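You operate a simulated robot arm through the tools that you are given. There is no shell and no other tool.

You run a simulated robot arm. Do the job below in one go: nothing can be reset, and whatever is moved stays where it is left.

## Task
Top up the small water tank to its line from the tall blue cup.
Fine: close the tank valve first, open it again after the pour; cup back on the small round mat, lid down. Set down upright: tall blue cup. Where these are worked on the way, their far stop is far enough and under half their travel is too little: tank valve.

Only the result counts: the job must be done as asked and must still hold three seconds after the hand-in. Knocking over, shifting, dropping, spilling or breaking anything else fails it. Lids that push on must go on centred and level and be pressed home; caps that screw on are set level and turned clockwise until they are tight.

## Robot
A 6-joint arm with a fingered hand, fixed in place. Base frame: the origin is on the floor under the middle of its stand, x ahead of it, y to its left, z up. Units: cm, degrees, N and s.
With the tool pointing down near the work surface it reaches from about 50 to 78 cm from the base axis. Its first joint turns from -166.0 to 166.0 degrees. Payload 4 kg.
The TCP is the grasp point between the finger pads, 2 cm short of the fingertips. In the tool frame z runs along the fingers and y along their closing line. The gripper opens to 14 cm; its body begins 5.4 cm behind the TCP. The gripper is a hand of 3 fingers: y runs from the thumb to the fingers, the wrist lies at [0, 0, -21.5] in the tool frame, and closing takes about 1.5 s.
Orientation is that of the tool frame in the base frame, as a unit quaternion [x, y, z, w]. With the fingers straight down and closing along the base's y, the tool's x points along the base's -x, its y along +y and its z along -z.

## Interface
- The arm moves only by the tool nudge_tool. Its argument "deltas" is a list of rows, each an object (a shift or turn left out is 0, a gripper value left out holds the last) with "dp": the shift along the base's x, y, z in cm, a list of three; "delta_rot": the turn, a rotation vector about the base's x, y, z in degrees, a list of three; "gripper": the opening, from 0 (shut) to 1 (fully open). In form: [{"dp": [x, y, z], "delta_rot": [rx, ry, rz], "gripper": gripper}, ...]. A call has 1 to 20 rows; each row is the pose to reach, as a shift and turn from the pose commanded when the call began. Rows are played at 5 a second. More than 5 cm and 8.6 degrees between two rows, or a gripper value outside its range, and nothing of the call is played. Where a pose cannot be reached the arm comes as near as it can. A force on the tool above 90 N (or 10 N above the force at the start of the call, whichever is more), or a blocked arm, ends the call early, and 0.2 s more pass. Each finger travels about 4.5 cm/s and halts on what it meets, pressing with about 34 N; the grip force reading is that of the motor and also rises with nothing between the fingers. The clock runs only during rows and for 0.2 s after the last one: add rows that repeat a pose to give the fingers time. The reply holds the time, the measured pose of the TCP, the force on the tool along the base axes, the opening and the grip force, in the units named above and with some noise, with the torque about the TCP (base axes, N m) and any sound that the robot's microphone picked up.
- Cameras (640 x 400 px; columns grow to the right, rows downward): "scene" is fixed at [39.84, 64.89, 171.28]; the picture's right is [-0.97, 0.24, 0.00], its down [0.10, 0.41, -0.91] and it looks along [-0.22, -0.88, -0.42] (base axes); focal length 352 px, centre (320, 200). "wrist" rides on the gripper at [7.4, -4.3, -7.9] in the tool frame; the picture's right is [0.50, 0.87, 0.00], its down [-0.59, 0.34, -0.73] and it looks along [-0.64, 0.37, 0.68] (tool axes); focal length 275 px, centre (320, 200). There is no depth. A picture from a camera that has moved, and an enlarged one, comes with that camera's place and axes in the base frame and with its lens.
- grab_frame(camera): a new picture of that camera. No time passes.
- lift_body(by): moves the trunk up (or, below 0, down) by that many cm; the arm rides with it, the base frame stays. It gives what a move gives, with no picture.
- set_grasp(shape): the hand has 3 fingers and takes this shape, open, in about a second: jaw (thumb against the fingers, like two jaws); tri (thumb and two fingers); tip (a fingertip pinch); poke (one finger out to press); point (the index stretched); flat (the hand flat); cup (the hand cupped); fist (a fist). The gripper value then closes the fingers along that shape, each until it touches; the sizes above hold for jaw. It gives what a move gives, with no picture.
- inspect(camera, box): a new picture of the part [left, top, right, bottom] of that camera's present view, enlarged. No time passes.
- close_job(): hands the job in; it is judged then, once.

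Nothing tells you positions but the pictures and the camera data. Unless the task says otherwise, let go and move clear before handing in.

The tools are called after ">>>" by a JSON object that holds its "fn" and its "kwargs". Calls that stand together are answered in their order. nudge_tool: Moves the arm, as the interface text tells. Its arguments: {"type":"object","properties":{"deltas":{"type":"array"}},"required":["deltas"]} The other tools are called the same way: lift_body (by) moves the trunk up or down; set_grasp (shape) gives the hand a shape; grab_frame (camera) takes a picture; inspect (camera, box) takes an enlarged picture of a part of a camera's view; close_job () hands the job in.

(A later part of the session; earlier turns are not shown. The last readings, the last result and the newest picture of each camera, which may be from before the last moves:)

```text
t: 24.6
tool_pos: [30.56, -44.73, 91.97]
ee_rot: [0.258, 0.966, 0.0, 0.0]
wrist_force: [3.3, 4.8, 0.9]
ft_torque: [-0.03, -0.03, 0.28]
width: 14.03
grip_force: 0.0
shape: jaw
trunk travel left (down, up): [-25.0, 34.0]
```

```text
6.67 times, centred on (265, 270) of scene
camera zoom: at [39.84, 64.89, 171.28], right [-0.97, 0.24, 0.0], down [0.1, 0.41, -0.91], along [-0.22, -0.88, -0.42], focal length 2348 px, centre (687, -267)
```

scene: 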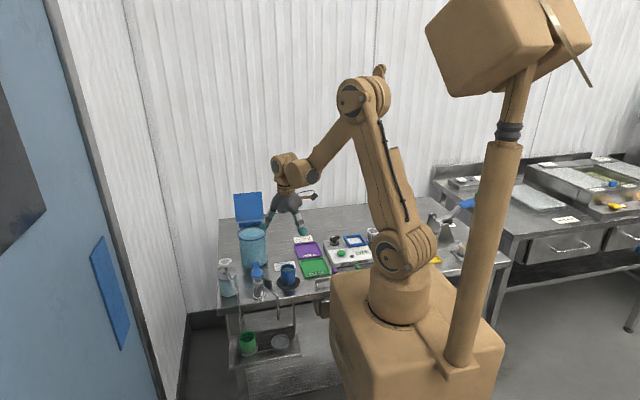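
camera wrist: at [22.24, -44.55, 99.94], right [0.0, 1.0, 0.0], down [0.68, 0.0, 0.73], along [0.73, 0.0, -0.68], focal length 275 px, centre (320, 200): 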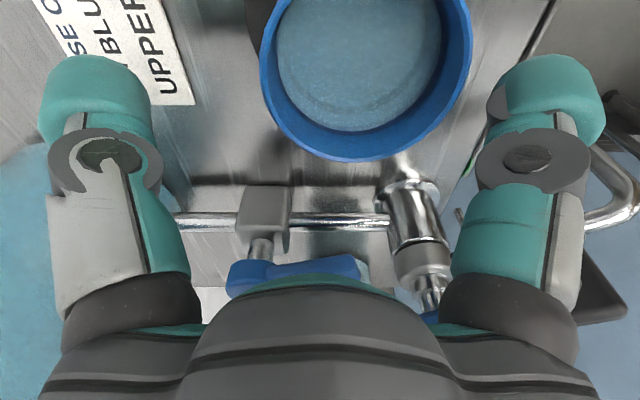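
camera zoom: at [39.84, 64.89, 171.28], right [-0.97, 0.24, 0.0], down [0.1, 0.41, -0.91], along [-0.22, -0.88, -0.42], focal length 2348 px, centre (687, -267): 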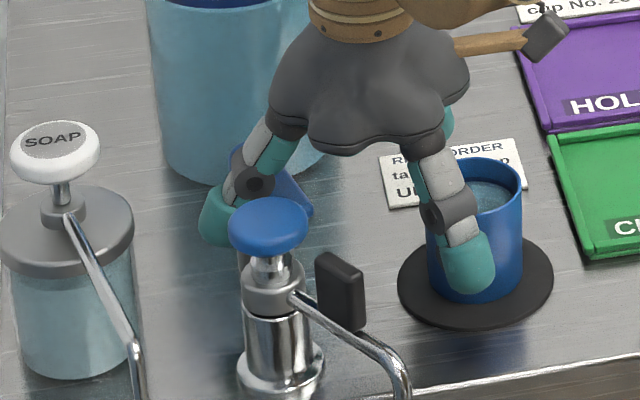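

The lever turns toward -x with only a few newtons. I'll follow its arc toward the closed stop.

>>> {"fn": "nudge_tool", "kwargs": {"deltas": [{"dp": [-0.6, 0.6, 0]}, {"dp": [-1.2, 1.0, 0]}, {"dp": [-1.8, 1.0, 0]}, {"dp": [-2.4, 0.9, 0]}, {"dp": [-3.0, 0.7, 0]}, {"dp": [-3.5, 0.4, 0]}, {"dp": [-4.0, 0.0, 0]}, {"dp": [-4.4, -0.3, 0]}, {"dp": [-4.4, -0.3, 0]}]}}

>>> {"fn": "grab_frame", "kwargs": {"camera": "wrist"}}

>>> {"fn": "inspect", "kwargs": {"camera": "scene", "box": [225, 240, 305, 300]}}

```text
t: 26.6
tool_pos: [26.35, -45.15, 92.18]
ee_rot: [0.258, 0.966, 0.001, 0.0]
wrist_force: [1.9, 2.0, 0.8]
ft_torque: [-0.04, -0.01, 0.1]
width: 14.01
grip_force: 0.2
shape: jaw
trunk travel left (down, up): [-25.0, 34.0]
```

```text
taken
camera wrist: at [17.83, -44.92, 100.02], right [0.0, 1.0, 0.0], down [0.68, 0.0, 0.73], along [0.73, 0.0, -0.68], focal length 275 px, centre (320, 200)
```

wrist: 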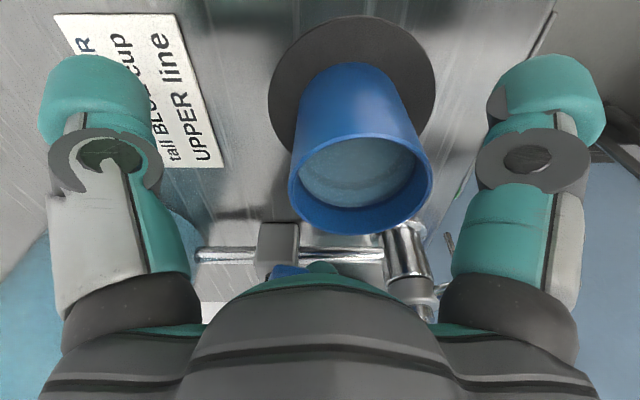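

```text
6.67 times, centred on (265, 270) of scene
camera zoom: at [39.84, 64.89, 171.28], right [-0.97, 0.24, 0.0], down [0.1, 0.41, -0.91], along [-0.22, -0.88, -0.42], focal length 2348 px, centre (687, -267)
```

zoom: 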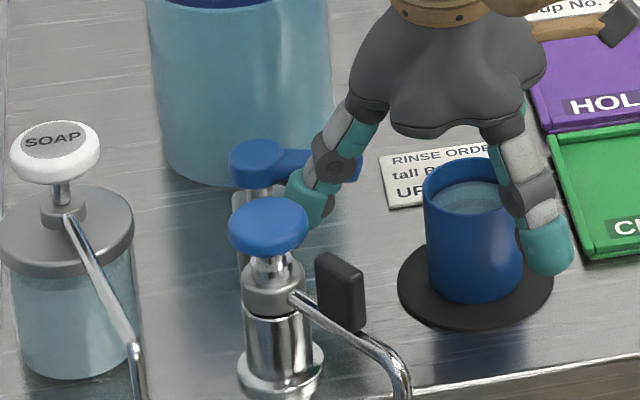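

The lever is nearly across the pipe. I'll push on to the far stop.

>>> {"fn": "nudge_tool", "kwargs": {"deltas": [{"dp": [-0.2, -0.4, 0]}, {"dp": [-0.4, -0.8, 0]}, {"dp": [-0.6, -1.2, 0]}, {"dp": [-0.6, -1.6, 0]}, {"dp": [-0.6, -2.0, 0]}, {"dp": [-0.6, -2.4, 0]}, {"dp": [-0.6, -2.4, 0]}]}}

>>> {"fn": "inspect", "kwargs": {"camera": "scene", "box": [225, 240, 305, 300]}}

```text
t: 28.2
tool_pos: [25.66, -46.8, 92.31]
ee_rot: [0.256, 0.967, 0.0, -0.003]
wrist_force: [10.0, 84.9, -17.4]
ft_torque: [-0.33, 1.39, 6.48]
width: 14.02
grip_force: 0.0
shape: jaw
trunk travel left (down, up): [-25.0, 34.0]
```

```text
6.67 times, centred on (265, 270) of scene
camera zoom: at [39.84, 64.89, 171.28], right [-0.97, 0.24, 0.0], down [0.1, 0.41, -0.91], along [-0.22, -0.88, -0.42], focal length 2348 px, centre (687, -267)
```

zoom: 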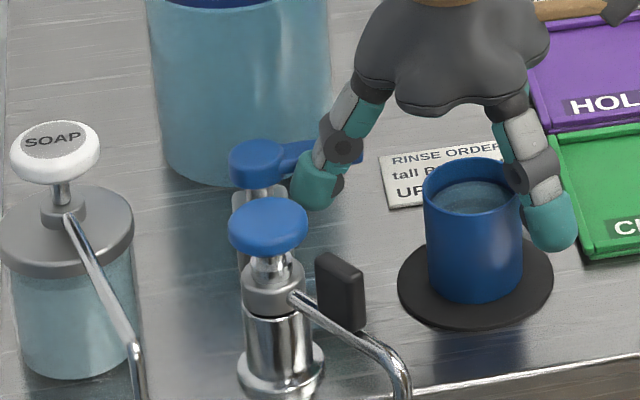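

The force spiked, so the lever is firmly against its closed stop. I'll back off and rise clear, keeping the cup inside the open hand.

>>> {"fn": "nudge_tool", "kwargs": {"deltas": [{"dp": [0, 0.8, 0]}, {"dp": [0, 1.6, 0]}, {"dp": [0, 2.0, 0]}, {"dp": [0, 2.0, 3]}, {"dp": [0, 2.0, 7]}, {"dp": [0, 2.0, 11]}, {"dp": [0, 2.0, 15]}, {"dp": [0, 2.0, 19]}, {"dp": [0, 2.0, 19]}]}}

>>> {"fn": "grab_frame", "kwargs": {"camera": "wrist"}}

>>> {"fn": "inspect", "kwargs": {"camera": "scene", "box": [225, 240, 305, 300]}}

```text
t: 30.2
tool_pos: [25.99, -45.51, 111.12]
ee_rot: [0.259, 0.966, 0.0, -0.001]
wrist_force: [-0.3, 0.3, -0.1]
ft_torque: [0.03, 0.0, 0.0]
width: 14.0
grip_force: 0.1
shape: jaw
trunk travel left (down, up): [-25.0, 34.0]
```

```text
taken
camera wrist: at [17.55, -45.36, 119.08], right [0.0, 1.0, 0.0], down [0.68, 0.0, 0.73], along [0.73, 0.0, -0.68], focal length 275 px, centre (320, 200)
```

wrist: 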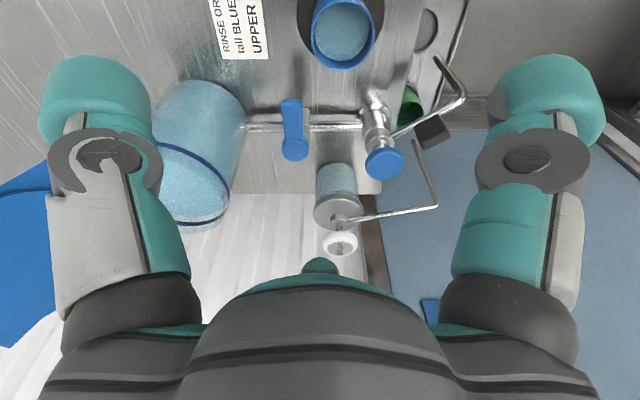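

```text
6.67 times, centred on (265, 270) of scene
camera zoom: at [39.84, 64.89, 171.28], right [-0.97, 0.24, 0.0], down [0.1, 0.41, -0.91], along [-0.22, -0.88, -0.42], focal length 2348 px, centre (687, -267)
```

zoom: 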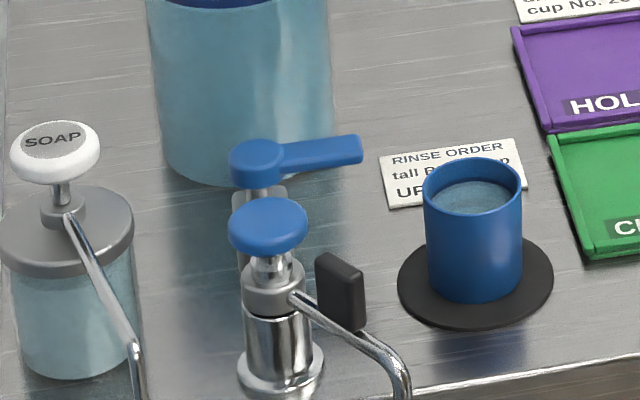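

The valve lever now sits square across the pipe: closed. Next I'll measure the cup and the tank rim again from this view before gripping the cup from above.

>>> {"fn": "inspect", "kwargs": {"camera": "wrist", "box": [260, 0, 420, 100]}}

>>> {"fn": "inspect", "kwargs": {"camera": "wrist", "box": [130, 70, 330, 240]}}

>>> {"fn": "inspect", "kwargs": {"camera": "scene", "box": [228, 218, 278, 249]}}

```text
4.00 times, centred on (340, 50) of wrist
camera zoom: at [17.55, -45.36, 119.08], right [0.0, 1.0, 0.0], down [0.68, 0.0, 0.73], along [0.73, 0.0, -0.68], focal length 1101 px, centre (240, 800)
```

zoom: 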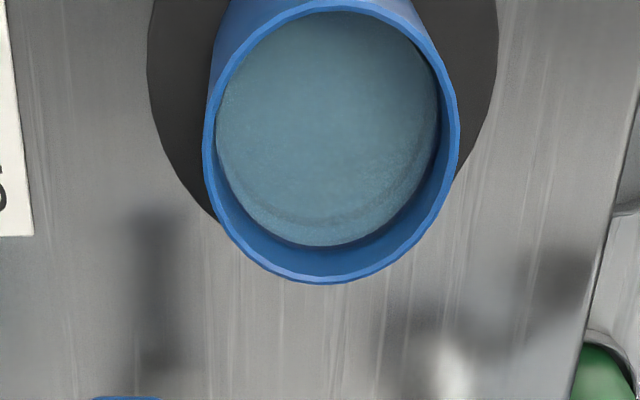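

```text
2.35 times, centred on (230, 155) of wrist
camera zoom: at [17.55, -45.36, 119.08], right [0.0, 1.0, 0.0], down [0.68, 0.0, 0.73], along [0.73, 0.0, -0.68], focal length 648 px, centre (532, 306)
```

zoom: 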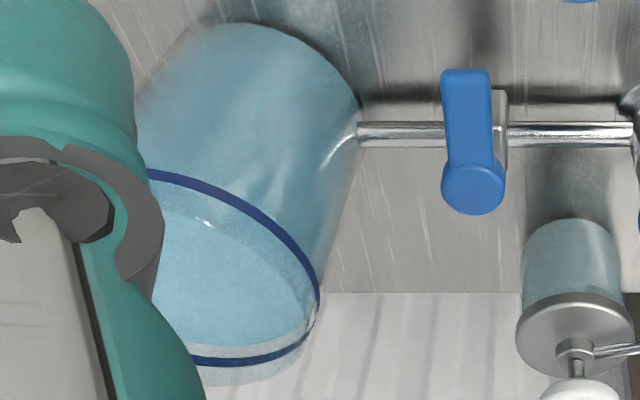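

```text
12.80 times, centred on (253, 234) of scene
camera zoom: at [39.84, 64.89, 171.28], right [-0.97, 0.24, 0.0], down [0.1, 0.41, -0.91], along [-0.22, -0.88, -0.42], focal length 4509 px, centre (1178, -229)
```

zoom: 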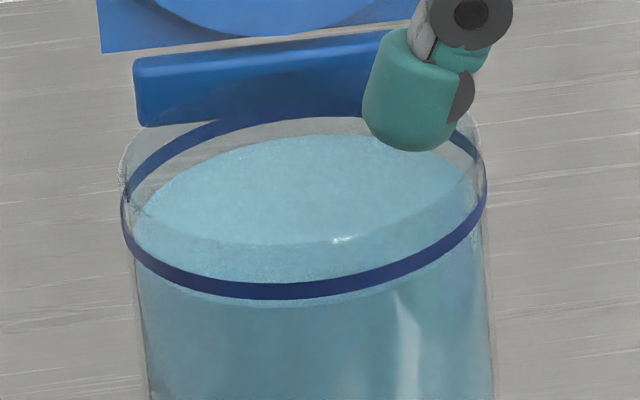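

The tank's rim is about 1.6 cm above its blue line, and the water is about 0.75 cm below the line (roughly 70 ml); the cup holds about 100 ml. I'll turn the hand so a finger gap faces the pouring side and centre over the cup, partly closed.

>>> {"fn": "nudge_tool", "kwargs": {"deltas": [{"dp": [-0.1, 0.3, 0], "delta_rot": [0, 0, 8], "gripper": 0.55}, {"dp": [-0.2, 0.6, 0], "delta_rot": [0, 0, 16], "gripper": 0.55}, {"dp": [-0.3, 0.9, 0], "delta_rot": [0, 0, 24], "gripper": 0.55}, {"dp": [-0.4, 1.2, 0], "delta_rot": [0, 0, 32], "gripper": 0.55}, {"dp": [-0.5, 1.5, 0], "delta_rot": [0, 0, 40], "gripper": 0.55}, {"dp": [-0.5, 1.8, 0], "delta_rot": [0, 0, 48], "gripper": 0.55}, {"dp": [-0.5, 2.0, 0], "delta_rot": [0, 0, 56], "gripper": 0.55}, {"dp": [-0.5, 2.0, 0], "delta_rot": [0, 0, 64], "gripper": 0.55}, {"dp": [-0.5, 2.0, 0], "delta_rot": [0, 0, 70], "gripper": 0.55}, {"dp": [-0.5, 2.0, 0], "delta_rot": [0, 0, 70], "gripper": 0.55}]}}

>>> {"fn": "grab_frame", "kwargs": {"camera": "wrist"}}

>>> {"fn": "grab_frame", "kwargs": {"camera": "scene"}}

```text
t: 32.4
tool_pos: [34.97, -36.1, 111.16]
ee_rot: [-0.3, 0.954, -0.008, -0.013]
wrist_force: [0.6, 1.3, -0.6]
ft_torque: [0.01, 0.0, 0.04]
width: 7.72
grip_force: 0.1
shape: jaw
out of reach, approached as far as the arm can: row 7, 8, 9, 10
trunk travel left (down, up): [-25.0, 34.0]
```

```text
taken
camera wrist: at [31.67, -43.4, 119.24], right [-0.91, 0.42, 0.01], down [0.3, 0.63, 0.71], along [0.3, 0.65, -0.7], focal length 275 px, centre (320, 200)
```

wrist: 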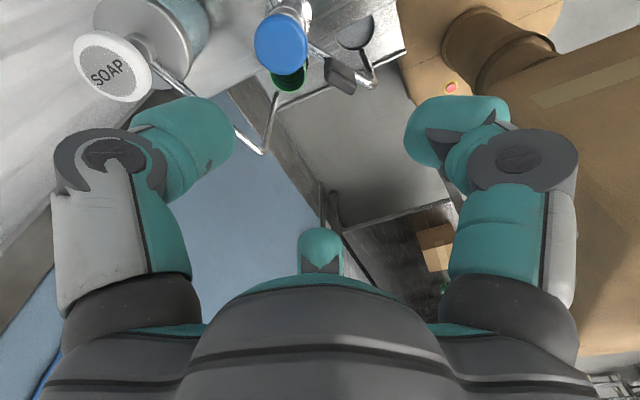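

```text
taken
```

scene: 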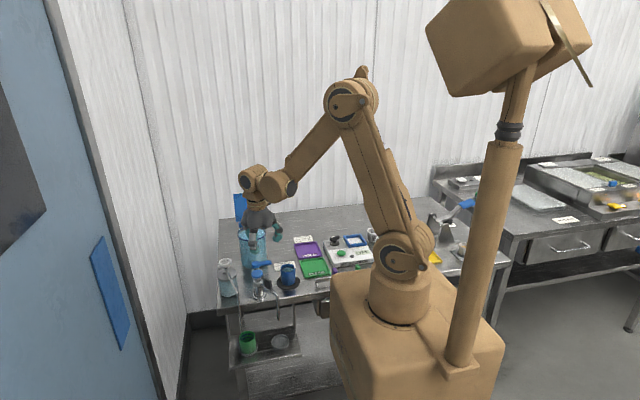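

The wrist ran into a turning limit there and the arm drifted aside (no contact, still high). I'll turn back the other way first and see where the commanded pose stands.

>>> {"fn": "nudge_tool", "kwargs": {"deltas": [{"delta_rot": [0, 0, -8]}, {"delta_rot": [0, 0, -16]}, {"delta_rot": [0, 0, -24]}, {"delta_rot": [0, 0, -32]}, {"delta_rot": [0, 0, -40]}, {"delta_rot": [0, 0, -40]}]}}

```text
t: 33.8
tool_pos: [34.86, -36.0, 111.26]
ee_rot: [0.045, 0.999, -0.002, -0.015]
wrist_force: [0.5, -0.2, 0.4]
ft_torque: [-0.01, 0.02, 0.0]
width: 7.74
grip_force: 0.0
shape: jaw
trunk travel left (down, up): [-25.0, 34.0]
```

The commanded pose follows the real one, good. I'll fix the small residual tilt, then turn the other way round (the hand is three-fold symmetric, so another finger gap can face the pour side).

>>> {"fn": "nudge_tool", "kwargs": {"deltas": [{"delta_rot": [0, -1.73, 0]}, {"delta_rot": [0, -1.73, 0]}]}}

>>> {"fn": "nudge_tool", "kwargs": {"deltas": [{"dp": [-1, -1, 0], "delta_rot": [0, 0, -8]}, {"dp": [-2, -2, 0], "delta_rot": [0, 0, -16]}, {"dp": [-3, -3, 0], "delta_rot": [0, 0, -24]}, {"dp": [-4, -4, 0], "delta_rot": [0, 0, -32]}, {"dp": [-5, -5, 0], "delta_rot": [0, 0, -40]}, {"dp": [-6, -6, 0], "delta_rot": [0, 0, -48]}, {"dp": [-7, -7, 0], "delta_rot": [0, 0, -56]}, {"dp": [-8, -7.4, 0], "delta_rot": [0, 0, -64]}, {"dp": [-9, -7.4, 0], "delta_rot": [0, 0, -72]}, {"dp": [-9.3, -7.4, 0], "delta_rot": [0, 0, -80]}, {"dp": [-9.3, -7.4, 0], "delta_rot": [0, 0, -88]}, {"dp": [-9.3, -7.4, 0], "delta_rot": [0, 0, -95]}, {"dp": [-9.3, -7.4, 0], "delta_rot": [0, 0, -95]}]}}

```text
t: 34.4
tool_pos: [34.97, -35.98, 111.23]
ee_rot: [0.044, 0.999, -0.001, 0.0]
wrist_force: [-0.4, -0.9, -0.4]
ft_torque: [0.0, 0.02, -0.03]
width: 7.76
grip_force: 0.0
shape: jaw
trunk travel left (down, up): [-25.0, 34.0]
```

```text
t: 37.2
tool_pos: [25.74, -43.3, 111.37]
ee_rot: [0.767, 0.642, -0.001, 0.0]
wrist_force: [0.1, 0.2, -1.2]
ft_torque: [-0.03, -0.01, -0.01]
width: 7.73
grip_force: 0.1
shape: jaw
trunk travel left (down, up): [-25.0, 34.0]
```

Now the rest of the turn, to about -200 degrees from the starting yaw, staying above the cup.

>>> {"fn": "nudge_tool", "kwargs": {"deltas": [{"delta_rot": [0, 0, -8]}, {"delta_rot": [0, 0, -16]}, {"delta_rot": [0, 0, -24]}, {"delta_rot": [0, 0, -32]}, {"delta_rot": [0, 0, -40]}, {"delta_rot": [0, 0, -48]}, {"delta_rot": [0, 0, -56]}, {"delta_rot": [0, 0, -64]}, {"delta_rot": [0, 0, -72]}, {"delta_rot": [0, 0, -80]}, {"delta_rot": [0, 0, -88]}, {"delta_rot": [0, 0, -96]}, {"delta_rot": [0, 0, -100]}, {"delta_rot": [0, 0, -100]}]}}

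>>> {"fn": "grab_frame", "kwargs": {"camera": "wrist"}}

>>> {"fn": "grab_frame", "kwargs": {"camera": "scene"}}

```text
t: 40.2
tool_pos: [25.75, -43.35, 111.34]
ee_rot: [0.984, -0.176, 0.001, -0.001]
wrist_force: [-0.5, 0.0, 0.1]
ft_torque: [0.02, 0.0, -0.02]
width: 7.72
grip_force: 0.1
shape: jaw
trunk travel left (down, up): [-25.0, 34.0]
```

```text
taken
camera wrist: at [34.27, -41.7, 119.29], right [0.17, -0.99, 0.0], down [-0.67, -0.12, 0.73], along [-0.72, -0.12, -0.68], focal length 275 px, centre (320, 200)
```

wrist: 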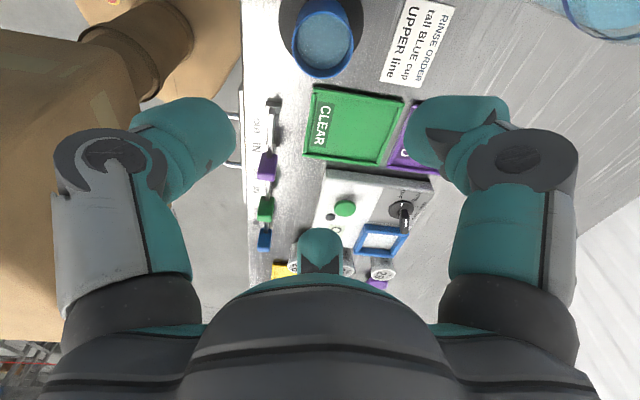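

```text
taken
```

scene: 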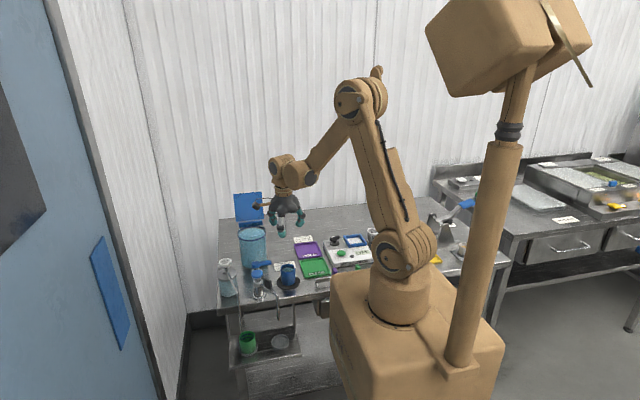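

The turn worked and the camera now sits on the +x side. I'll check the cup's position from this opposite view.

>>> {"fn": "inspect", "kwargs": {"camera": "wrist", "box": [250, 0, 410, 100]}}

```text
4.00 times, centred on (330, 50) of wrist
camera zoom: at [34.27, -41.7, 119.29], right [0.17, -0.99, 0.0], down [-0.67, -0.12, 0.73], along [-0.72, -0.12, -0.68], focal length 1101 px, centre (280, 800)
```

zoom: 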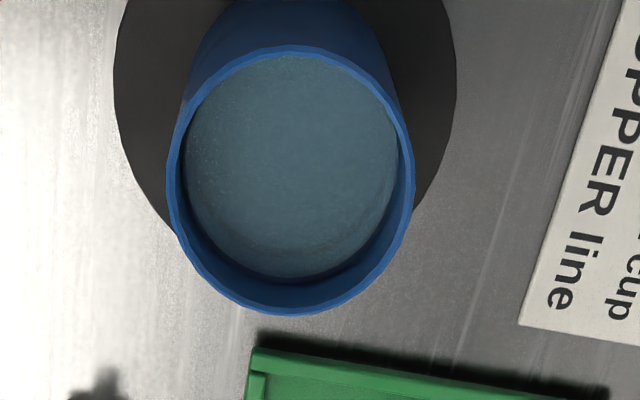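

Cup centre refined to [25.5, -43.45], rim z 92. I'll turn 10 degrees more so no finger comes near the closed lever, then lower around the cup.

>>> {"fn": "nudge_tool", "kwargs": {"deltas": [{"dp": [-0.27, -0.15, -2], "delta_rot": [0, 0, -5]}, {"dp": [-0.27, -0.15, -5], "delta_rot": [0, 0, -10]}, {"dp": [-0.27, -0.15, -9], "delta_rot": [0, 0, -10]}, {"dp": [-0.27, -0.15, -11], "delta_rot": [0, 0, -10]}, {"dp": [-0.27, -0.15, -11], "delta_rot": [0, 0, -10]}]}}

>>> {"fn": "grab_frame", "kwargs": {"camera": "wrist"}}

>>> {"fn": "inspect", "kwargs": {"camera": "scene", "box": [225, 225, 325, 305]}}

```text
t: 41.4
tool_pos: [25.47, -43.37, 100.31]
ee_rot: [0.966, -0.26, 0.001, -0.001]
wrist_force: [0.0, 0.4, 0.6]
ft_torque: [-0.02, 0.02, 0.01]
width: 7.73
grip_force: 0.1
shape: jaw
trunk travel left (down, up): [-25.0, 34.0]
```

```text
taken
camera wrist: at [34.2, -43.21, 108.25], right [0.0, -1.0, 0.0], down [-0.68, 0.0, 0.73], along [-0.73, 0.0, -0.68], focal length 275 px, centre (320, 200)
```

wrist: 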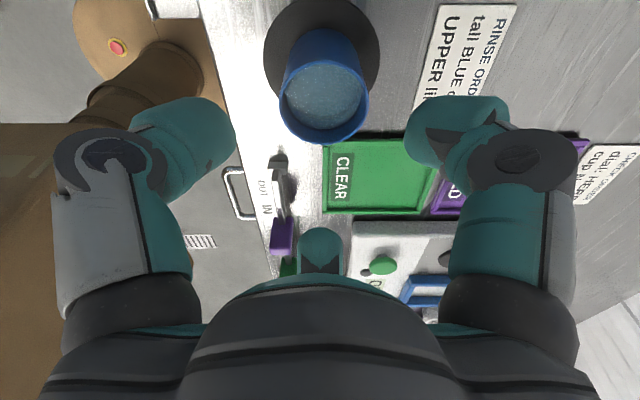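

```text
5.00 times, centred on (275, 265) of scene
camera zoom: at [39.84, 64.89, 171.28], right [-0.97, 0.24, 0.0], down [0.1, 0.41, -0.91], along [-0.22, -0.88, -0.42], focal length 1761 px, centre (545, -125)
```

zoom: 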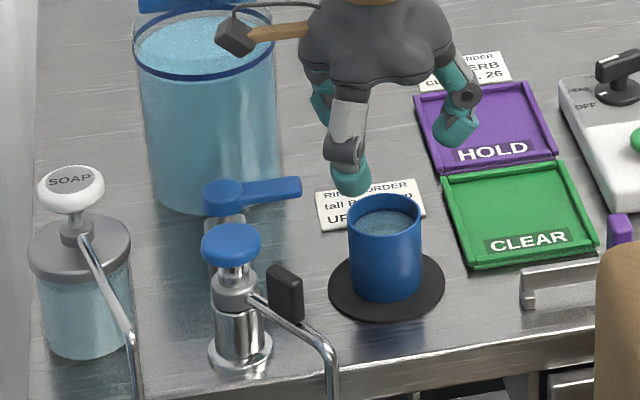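

Centred over the cup with open fingers around it. Lowering to mid-height of the cup.

>>> {"fn": "nudge_tool", "kwargs": {"deltas": [{"dp": [-0.05, -0.1, -2]}, {"dp": [-0.05, -0.1, -4]}, {"dp": [-0.05, -0.1, -6]}, {"dp": [-0.05, -0.1, -8]}, {"dp": [-0.05, -0.1, -10]}, {"dp": [-0.05, -0.1, -11.4]}, {"dp": [-0.05, -0.1, -11.4]}]}}

>>> {"fn": "grab_frame", "kwargs": {"camera": "wrist"}}

>>> {"fn": "inspect", "kwargs": {"camera": "scene", "box": [235, 235, 325, 305]}}

```text
t: 43.0
tool_pos: [25.52, -43.77, 89.08]
ee_rot: [0.966, -0.26, 0.001, -0.001]
wrist_force: [-0.6, 0.4, 0.3]
ft_torque: [-0.03, -0.03, 0.01]
width: 7.72
grip_force: 0.1
shape: jaw
out of reach, approached as far as the arm can: row 6, 7
trunk travel left (down, up): [-25.0, 34.0]
```

```text
taken
camera wrist: at [34.11, -43.53, 97.03], right [0.0, -1.0, 0.0], down [-0.68, 0.0, 0.73], along [-0.73, 0.0, -0.68], focal length 275 px, centre (320, 200)
```

wrist: 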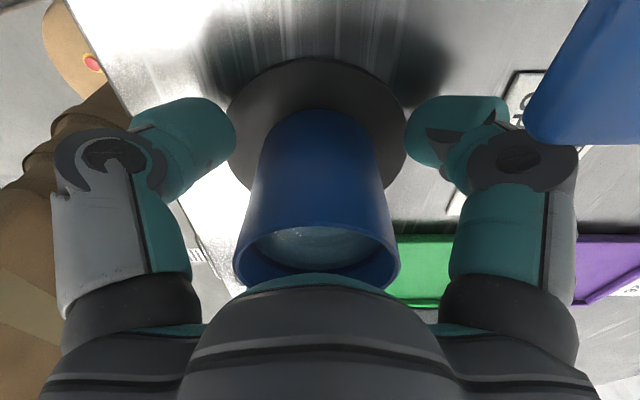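

```text
5.71 times, centred on (280, 270) of scene
camera zoom: at [39.84, 64.89, 171.28], right [-0.97, 0.24, 0.0], down [0.1, 0.41, -0.91], along [-0.22, -0.88, -0.42], focal length 2013 px, centre (549, -200)
```

zoom: 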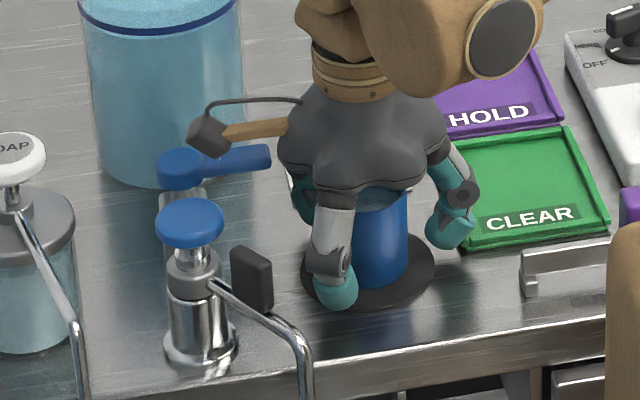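

The hand encloses the cup at mid-height, at the near edge of reach but centred. Closing the fingers now.

>>> {"fn": "nudge_tool", "kwargs": {"deltas": [{"gripper": 0.45}, {"gripper": 0.4}, {"gripper": 0.35}, {"gripper": 0.3}, {"gripper": 0.3}, {"gripper": 0.3}, {"gripper": 0.3}, {"gripper": 0.3}]}}

>>> {"fn": "grab_frame", "kwargs": {"camera": "wrist"}}

>>> {"fn": "inspect", "kwargs": {"camera": "scene", "box": [235, 235, 325, 305]}}

```text
t: 44.8
tool_pos: [25.45, -43.77, 89.11]
ee_rot: [0.966, -0.26, 0.0, -0.001]
wrist_force: [-0.3, -0.1, 0.3]
ft_torque: [-0.03, 0.02, -0.01]
width: 4.85
grip_force: 34.0
shape: jaw
trunk travel left (down, up): [-25.0, 34.0]
```

```text
taken
camera wrist: at [34.12, -43.55, 97.04], right [0.0, -1.0, 0.0], down [-0.68, 0.0, 0.73], along [-0.73, 0.0, -0.68], focal length 275 px, centre (320, 200)
```

wrist: 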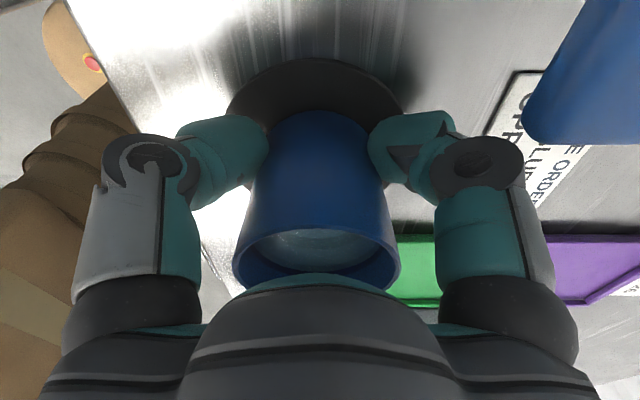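

```text
5.71 times, centred on (280, 270) of scene
camera zoom: at [39.84, 64.89, 171.28], right [-0.97, 0.24, 0.0], down [0.1, 0.41, -0.91], along [-0.22, -0.88, -0.42], focal length 2013 px, centre (549, -200)
```

zoom: 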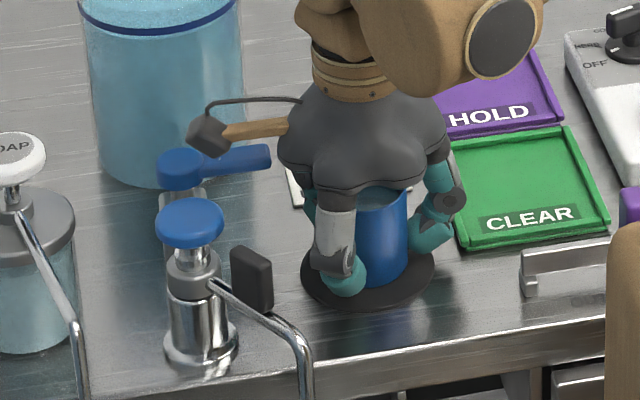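

The cup is gripped (34 N). I'll lift it straight up, gently.

>>> {"fn": "nudge_tool", "kwargs": {"deltas": [{"dp": [0, 0, 0.5]}, {"dp": [0, 0, 1.2]}, {"dp": [0, 0, 2.2]}, {"dp": [0, 0, 3.5]}, {"dp": [0, 0, 5]}, {"dp": [0, 0, 6.5]}, {"dp": [0, 0, 8]}, {"dp": [0, 0, 9.5]}, {"dp": [0, 0, 11]}, {"dp": [0, 0, 12.5]}, {"dp": [0, 0, 14]}, {"dp": [0, 0, 15.5]}, {"dp": [0, 0, 17]}, {"dp": [0, 0, 18.3]}, {"dp": [0, 0, 19.2]}, {"dp": [0, 0, 19.8]}, {"dp": [0, 0, 20]}, {"dp": [0, 0, 20]}]}}

>>> {"fn": "grab_frame", "kwargs": {"camera": "wrist"}}

>>> {"fn": "grab_frame", "kwargs": {"camera": "scene"}}

```text
t: 48.6
tool_pos: [25.46, -43.87, 109.0]
ee_rot: [0.966, -0.259, 0.0, 0.0]
wrist_force: [-0.5, -0.2, -0.6]
ft_torque: [-0.02, -0.02, -0.01]
width: 4.89
grip_force: 33.3
shape: jaw
trunk travel left (down, up): [-25.0, 34.0]
```

```text
taken
camera wrist: at [34.2, -43.67, 116.95], right [0.0, -1.0, 0.0], down [-0.68, 0.0, 0.73], along [-0.73, 0.0, -0.68], focal length 275 px, centre (320, 200)
```

wrist: 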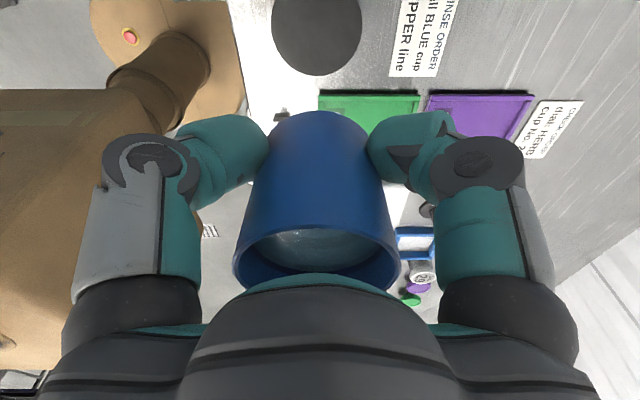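

```text
taken
```

scene: 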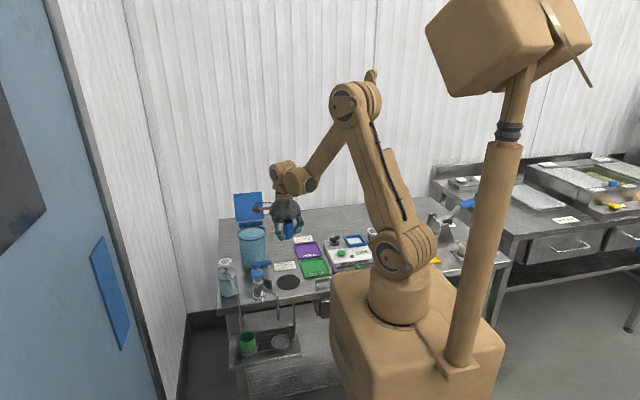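

The cup came up cleanly and upright. Now I carry it out over the tank, still upright and high.

>>> {"fn": "nudge_tool", "kwargs": {"deltas": [{"dp": [0.3, -0.4, 0]}, {"dp": [0.8, -1.1, 0]}, {"dp": [1.5, -2.1, 0]}, {"dp": [2.4, -3.4, 0]}, {"dp": [3.4, -4.9, 0]}, {"dp": [4.4, -6.3, 0]}, {"dp": [5.4, -7.7, 0]}, {"dp": [6.4, -9.1, 0]}, {"dp": [7.4, -10.6, 0]}, {"dp": [8.4, -12.0, 0]}, {"dp": [9.4, -13.4, 0]}, {"dp": [10.4, -14.9, 0]}, {"dp": [11.3, -16.1, 0]}, {"dp": [12.0, -17.1, 0]}, {"dp": [12.5, -17.9, 0]}, {"dp": [12.85, -18.35, 0]}, {"dp": [12.85, -18.35, 0]}]}}

>>> {"fn": "grab_frame", "kwargs": {"camera": "wrist"}}

>>> {"fn": "inspect", "kwargs": {"camera": "scene", "box": [210, 170, 310, 260]}}

```text
t: 52.2
tool_pos: [38.41, -62.16, 109.15]
ee_rot: [0.966, -0.259, 0.001, 0.0]
wrist_force: [0.1, -0.5, -0.7]
ft_torque: [0.0, 0.03, -0.01]
width: 4.87
grip_force: 33.7
shape: jaw
trunk travel left (down, up): [-25.0, 34.0]
```

```text
taken
camera wrist: at [47.13, -62.01, 116.99], right [0.0, -1.0, 0.0], down [-0.68, 0.0, 0.73], along [-0.73, 0.0, -0.68], focal length 275 px, centre (320, 200)
```

wrist: 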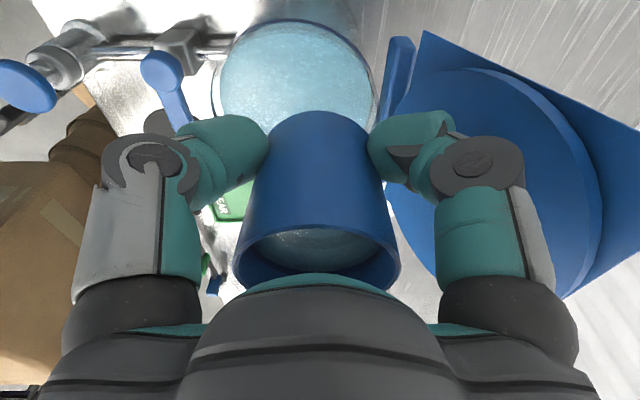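

```text
4.44 times, centred on (260, 215) of scene
camera zoom: at [39.84, 64.89, 171.28], right [-0.97, 0.24, 0.0], down [0.1, 0.41, -0.91], along [-0.22, -0.88, -0.42], focal length 1566 px, centre (587, 133)
```

zoom: 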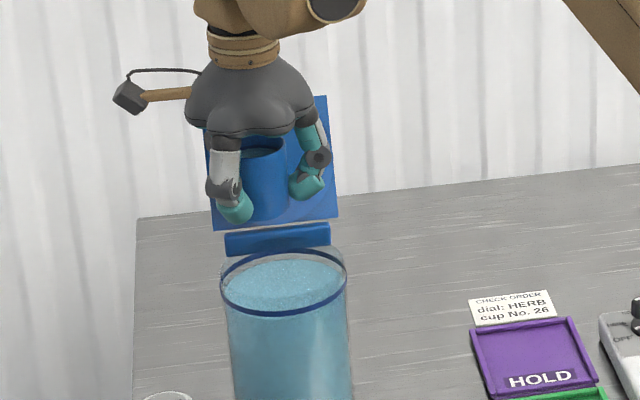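

The cup is over the tank with good clearance to the lid. I'll start tilting a little (below spilling) while lowering, to check the motion and clearances.

>>> {"fn": "nudge_tool", "kwargs": {"deltas": [{"dp": [0.05, -0.08, -0.4], "delta_rot": [-1.73, -1, 0]}, {"dp": [0.1, -0.17, -0.8], "delta_rot": [-3.46, -2, 0]}, {"dp": [0.15, -0.25, -1.2], "delta_rot": [-5.2, -3, 0]}, {"dp": [0.19, -0.33, -1.65], "delta_rot": [-6.93, -4, 0]}, {"dp": [0.23, -0.4, -2.0], "delta_rot": [-8.66, -5, 0]}, {"dp": [0.27, -0.47, -2.4], "delta_rot": [-10.39, -6, 0]}, {"dp": [0.27, -0.47, -2.4], "delta_rot": [-10.39, -6, 0]}]}}

>>> {"fn": "grab_frame", "kwargs": {"camera": "wrist"}}

>>> {"fn": "inspect", "kwargs": {"camera": "scene", "box": [210, 170, 310, 260]}}

```text
t: 53.8
tool_pos: [38.89, -62.6, 106.66]
ee_rot: [0.96, -0.259, 0.075, 0.073]
wrist_force: [0.1, 0.0, -1.2]
ft_torque: [0.03, -0.01, -0.01]
width: 4.88
grip_force: 33.9
shape: jaw
trunk travel left (down, up): [-25.0, 34.0]
```

```text
taken
camera wrist: at [46.58, -60.92, 115.4], right [-0.01, -0.98, 0.18], down [-0.75, 0.13, 0.65], along [-0.66, -0.13, -0.74], focal length 275 px, centre (320, 200)
```

wrist: 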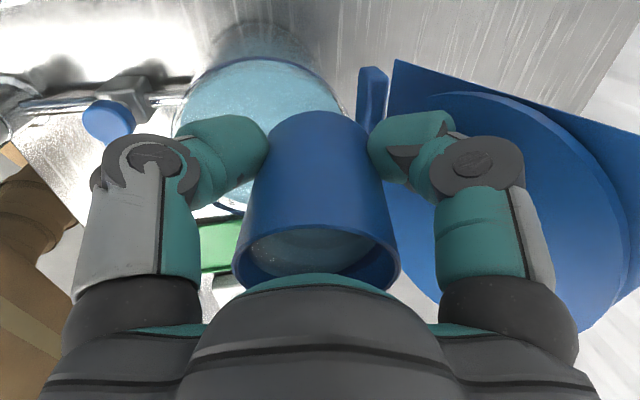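

```text
4.44 times, centred on (260, 215) of scene
camera zoom: at [39.84, 64.89, 171.28], right [-0.97, 0.24, 0.0], down [0.1, 0.41, -0.91], along [-0.22, -0.88, -0.42], focal length 1566 px, centre (587, 133)
```

zoom: 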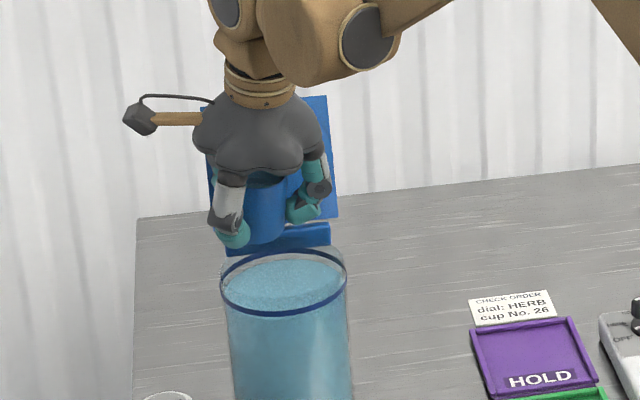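

Tilt works as planned with the lip over the tank. Continuing to 28 degrees, where the first water should start to flow.

>>> {"fn": "nudge_tool", "kwargs": {"deltas": [{"dp": [0.04, -0.07, -0.37], "delta_rot": [-1.73, -1, 0]}, {"dp": [0.08, -0.13, -0.74], "delta_rot": [-3.46, -2, 0]}, {"dp": [0.11, -0.19, -0.97], "delta_rot": [-5.2, -3, 0]}, {"dp": [0.14, -0.25, -1.2], "delta_rot": [-6.93, -4, 0]}, {"dp": [0.17, -0.3, -1.43], "delta_rot": [-8.66, -5, 0]}, {"dp": [0.2, -0.35, -1.65], "delta_rot": [-10.39, -6, 0]}, {"dp": [0.23, -0.39, -1.73], "delta_rot": [-12.12, -7, 0]}, {"dp": [0.25, -0.43, -1.8], "delta_rot": [-13.86, -8, 0]}, {"dp": [0.25, -0.43, -1.8], "delta_rot": [-13.86, -8, 0]}, {"dp": [0.25, -0.43, -1.8], "delta_rot": [-13.86, -8, 0]}]}}

>>> {"fn": "grab_frame", "kwargs": {"camera": "wrist"}}

>>> {"fn": "inspect", "kwargs": {"camera": "scene", "box": [210, 180, 300, 260]}}

```text
t: 56.0
tool_pos: [38.86, -63.22, 104.86]
ee_rot: [0.937, -0.252, 0.172, 0.169]
wrist_force: [-0.1, -0.2, -1.0]
ft_torque: [0.01, 0.04, 0.01]
width: 4.86
grip_force: 33.8
shape: jaw
trunk travel left (down, up): [-25.0, 34.0]
```

```text
taken
camera wrist: at [45.47, -59.24, 113.88], right [-0.05, -0.91, 0.4], down [-0.83, 0.26, 0.49], along [-0.55, -0.31, -0.77], focal length 275 px, centre (320, 200)
```

wrist: 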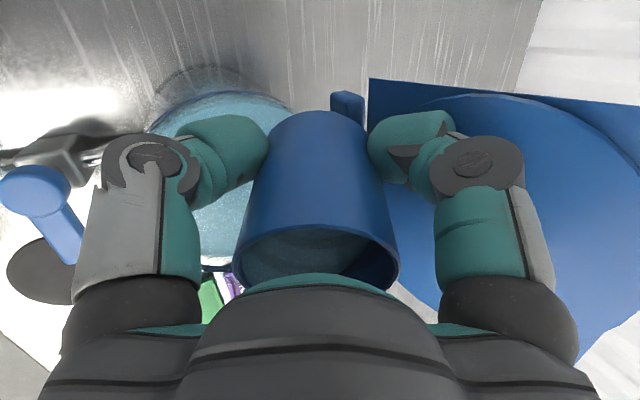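

```text
5.00 times, centred on (255, 220) of scene
camera zoom: at [39.84, 64.89, 171.28], right [-0.97, 0.24, 0.0], down [0.1, 0.41, -0.91], along [-0.22, -0.88, -0.42], focal length 1761 px, centre (645, 100)
```

zoom: 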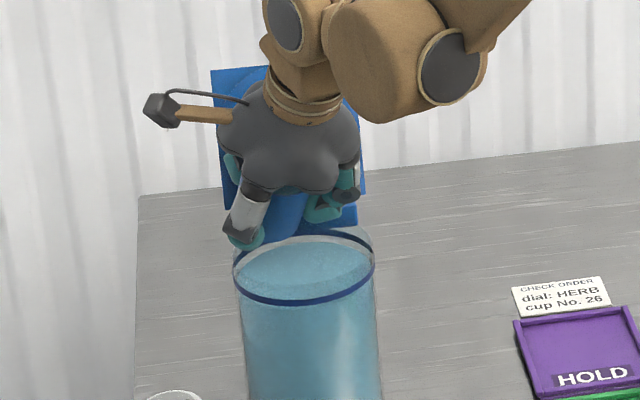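

The drop point under the lip falls near the middle of the tank. I'll tilt on slowly to 40 degrees.

>>> {"fn": "nudge_tool", "kwargs": {"deltas": [{"dp": [0.02, -0.04, -0.05], "delta_rot": [-1.73, -1, 0]}, {"dp": [0.04, -0.07, -0.1], "delta_rot": [-3.46, -2, 0]}, {"dp": [0.06, -0.1, -0.11], "delta_rot": [-5.2, -3, 0]}, {"dp": [0.07, -0.125, -0.12], "delta_rot": [-6.93, -4, 0]}, {"dp": [0.085, -0.145, -0.14], "delta_rot": [-8.66, -5, 0]}, {"dp": [0.093, -0.162, -0.15], "delta_rot": [-10.39, -6, 0]}, {"dp": [0.093, -0.162, -0.15], "delta_rot": [-10.39, -6, 0]}, {"dp": [0.093, -0.162, -0.15], "delta_rot": [-10.39, -6, 0]}, {"dp": [0.093, -0.162, -0.15], "delta_rot": [-10.39, -6, 0]}]}}

>>> {"fn": "grab_frame", "kwargs": {"camera": "wrist"}}

>>> {"fn": "inspect", "kwargs": {"camera": "scene", "box": [228, 208, 278, 249]}}

```text
t: 58.0
tool_pos: [38.79, -63.31, 104.79]
ee_rot: [0.908, -0.244, 0.243, 0.24]
wrist_force: [0.5, 0.1, -2.0]
ft_torque: [0.02, -0.01, 0.01]
width: 4.86
grip_force: 34.4
shape: jaw
trunk travel left (down, up): [-25.0, 34.0]
```

```text
taken
camera wrist: at [44.61, -57.79, 113.58], right [-0.1, -0.83, 0.55], down [-0.88, 0.34, 0.34], along [-0.47, -0.45, -0.76], focal length 275 px, centre (320, 200)
```

wrist: 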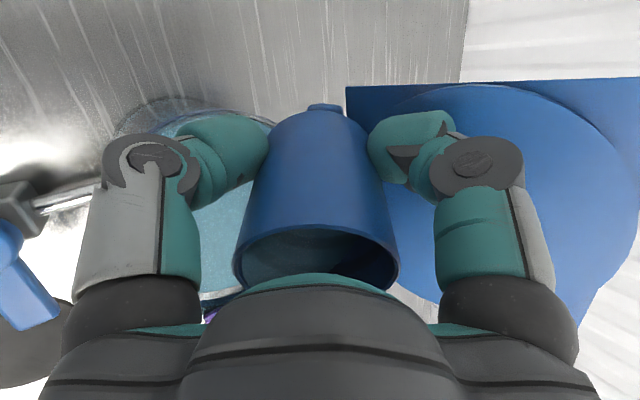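

```text
9.76 times, centred on (253, 228) of scene
camera zoom: at [39.84, 64.89, 171.28], right [-0.97, 0.24, 0.0], down [0.1, 0.41, -0.91], along [-0.22, -0.88, -0.42], focal length 3437 px, centre (974, -78)
```

zoom: 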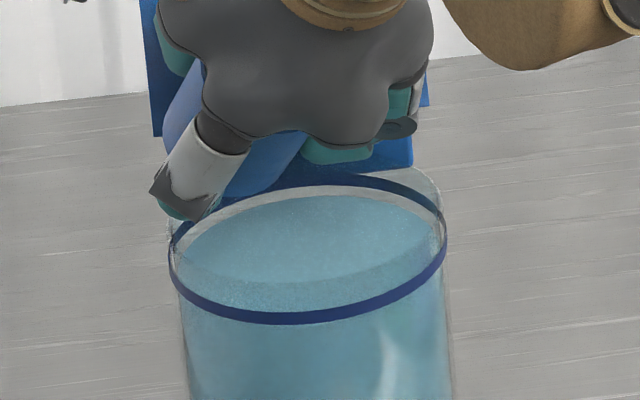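

I'll check inside the cup mouth and the tank level at this tilt.

>>> {"fn": "inspect", "kwargs": {"camera": "wrist", "box": [200, 180, 420, 320]}}

>>> {"fn": "inspect", "kwargs": {"camera": "scene", "box": [234, 222, 274, 247]}}

```text
2.86 times, centred on (310, 250) of wrist
camera zoom: at [44.61, -57.79, 113.58], right [-0.1, -0.83, 0.55], down [-0.88, 0.34, 0.34], along [-0.47, -0.45, -0.76], focal length 786 px, centre (349, 57)
```

zoom: 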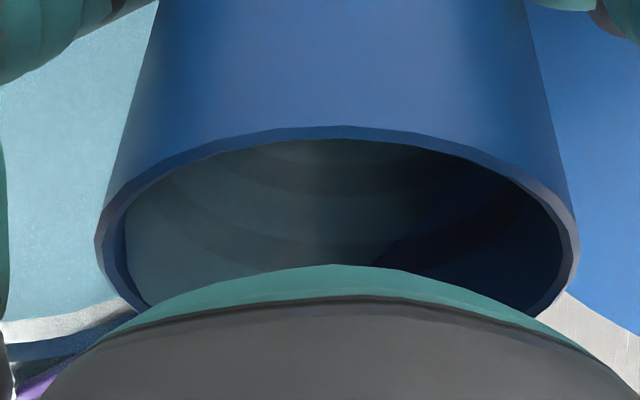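

```text
16.00 times, centred on (254, 234) of scene
camera zoom: at [39.84, 64.89, 171.28], right [-0.97, 0.24, 0.0], down [0.1, 0.41, -0.91], along [-0.22, -0.88, -0.42], focal length 5636 px, centre (1376, -352)
```

zoom: 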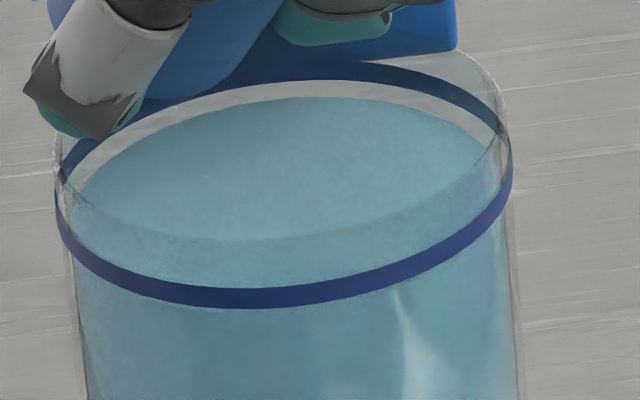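

About a tenth of a centimetre has gone in so far. I'll continue to 50 degrees, raising slightly for more finger clearance to the rim.

>>> {"fn": "nudge_tool", "kwargs": {"deltas": [{"dp": [0.01, -0.01, 0.3], "delta_rot": [-1.73, -1, 0]}, {"dp": [0.01, -0.02, 0.6], "delta_rot": [-3.46, -2, 0]}, {"dp": [0.015, -0.025, 0.64], "delta_rot": [-5.2, -3, 0]}, {"dp": [0.015, -0.026, 0.68], "delta_rot": [-6.93, -4, 0]}, {"dp": [0.01, -0.02, 0.72], "delta_rot": [-8.66, -5, 0]}, {"dp": [0.01, -0.02, 0.72], "delta_rot": [-8.66, -5, 0]}, {"dp": [0.01, -0.02, 0.72], "delta_rot": [-8.66, -5, 0]}, {"dp": [0.01, -0.02, 0.72], "delta_rot": [-8.66, -5, 0]}, {"dp": [0.01, -0.02, 0.72], "delta_rot": [-8.66, -5, 0]}]}}

>>> {"fn": "inspect", "kwargs": {"camera": "wrist", "box": [200, 180, 420, 320]}}

>>> {"fn": "inspect", "kwargs": {"camera": "scene", "box": [234, 222, 274, 247]}}

```text
t: 60.0
tool_pos: [38.99, -63.23, 105.47]
ee_rot: [0.875, -0.235, 0.299, 0.298]
wrist_force: [-0.6, 0.1, -1.2]
ft_torque: [-0.01, -0.02, -0.01]
width: 4.86
grip_force: 33.9
shape: jaw
trunk travel left (down, up): [-25.0, 34.0]
```

```text
2.86 times, centred on (310, 250) of wrist
camera zoom: at [43.85, -56.48, 113.87], right [-0.16, -0.73, 0.66], down [-0.9, 0.38, 0.21], along [-0.41, -0.56, -0.72], focal length 786 px, centre (349, 57)
```

zoom: 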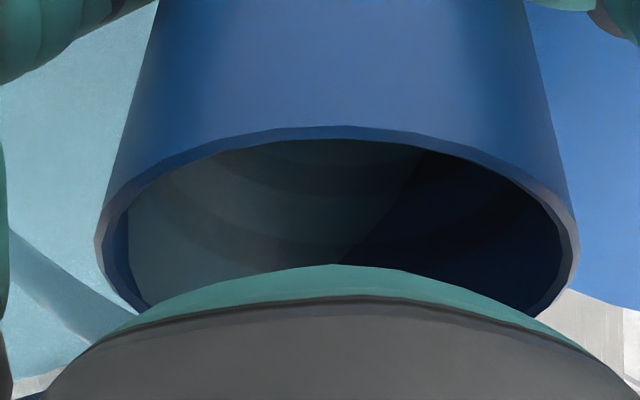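

```text
16.00 times, centred on (254, 234) of scene
camera zoom: at [39.84, 64.89, 171.28], right [-0.97, 0.24, 0.0], down [0.1, 0.41, -0.91], along [-0.22, -0.88, -0.42], focal length 5636 px, centre (1376, -352)
```

zoom: 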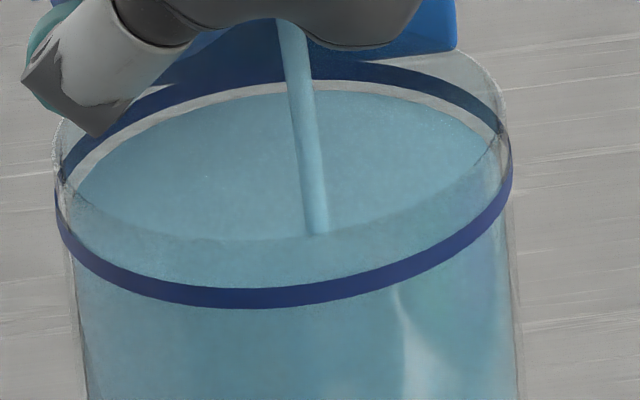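

A clear stream is landing well inside the tank. I'll hold this tilt for a second and watch the level.

>>> {"fn": "nudge_tool", "kwargs": {"deltas": [{"dp": [0, 0, 0]}, {"dp": [0, 0, 0]}, {"dp": [0, 0, 0]}, {"dp": [0, 0, 0]}]}}

>>> {"fn": "inspect", "kwargs": {"camera": "scene", "box": [234, 222, 274, 247]}}

```text
t: 61.0
tool_pos: [38.93, -63.38, 105.49]
ee_rot: [0.875, -0.235, 0.3, 0.297]
wrist_force: [-0.6, 0.2, -1.3]
ft_torque: [-0.03, 0.0, 0.0]
width: 4.89
grip_force: 34.2
shape: jaw
trunk travel left (down, up): [-25.0, 34.0]
```

```text
16.00 times, centred on (254, 234) of scene
camera zoom: at [39.84, 64.89, 171.28], right [-0.97, 0.24, 0.0], down [0.1, 0.41, -0.91], along [-0.22, -0.88, -0.42], focal length 5636 px, centre (1376, -352)
```

zoom: 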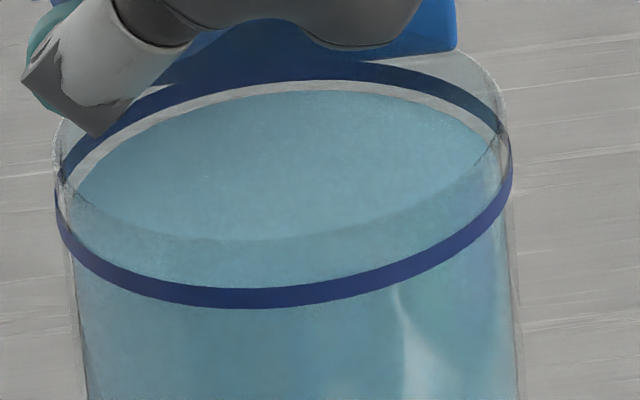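

The flow stopped at this tilt; the level rose but is still about 0.4 cm under the line. Tilting on to 57 degrees and letting it drain.

>>> {"fn": "nudge_tool", "kwargs": {"deltas": [{"dp": [-0.005, 0.01, 0.14], "delta_rot": [-1.73, -1, 0]}, {"dp": [-0.01, 0.02, 0.28], "delta_rot": [-3.46, -2, 0]}, {"dp": [-0.02, 0.035, 0.41], "delta_rot": [-5.2, -3, 0]}, {"dp": [-0.027, 0.047, 0.48], "delta_rot": [-6.06, -3.5, 0]}, {"dp": [-0.027, 0.047, 0.48], "delta_rot": [-6.06, -3.5, 0]}, {"dp": [-0.027, 0.047, 0.48], "delta_rot": [-6.06, -3.5, 0]}, {"dp": [-0.027, 0.047, 0.48], "delta_rot": [-6.06, -3.5, 0]}, {"dp": [-0.027, 0.047, 0.48], "delta_rot": [-6.06, -3.5, 0]}, {"dp": [-0.027, 0.047, 0.48], "delta_rot": [-6.06, -3.5, 0]}, {"dp": [-0.027, 0.047, 0.48], "delta_rot": [-6.06, -3.5, 0]}, {"dp": [-0.027, 0.047, 0.48], "delta_rot": [-6.06, -3.5, 0]}]}}

>>> {"fn": "inspect", "kwargs": {"camera": "scene", "box": [234, 222, 274, 247]}}

>>> {"fn": "inspect", "kwargs": {"camera": "scene", "box": [250, 224, 266, 234]}}

```text
t: 63.4
tool_pos: [38.98, -63.15, 105.91]
ee_rot: [0.849, -0.228, 0.339, 0.336]
wrist_force: [1.0, -1.1, -1.7]
ft_torque: [0.03, 0.0, -0.01]
width: 4.87
grip_force: 33.2
shape: jaw
trunk travel left (down, up): [-25.0, 34.0]
```

```text
16.00 times, centred on (254, 234) of scene
camera zoom: at [39.84, 64.89, 171.28], right [-0.97, 0.24, 0.0], down [0.1, 0.41, -0.91], along [-0.22, -0.88, -0.42], focal length 5636 px, centre (1376, -352)
```

zoom: 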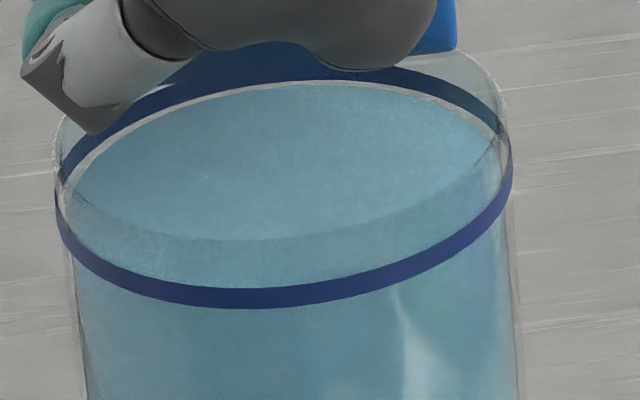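

```text
16.00 times, centred on (258, 229) of scene
camera zoom: at [39.84, 64.89, 171.28], right [-0.97, 0.24, 0.0], down [0.1, 0.41, -0.91], along [-0.22, -0.88, -0.42], focal length 5636 px, centre (1312, -264)
```

zoom: 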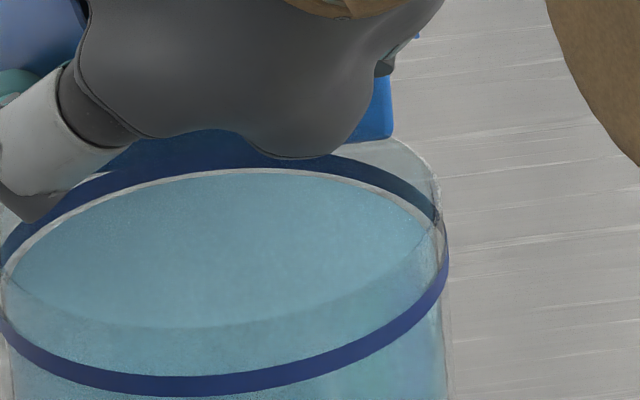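

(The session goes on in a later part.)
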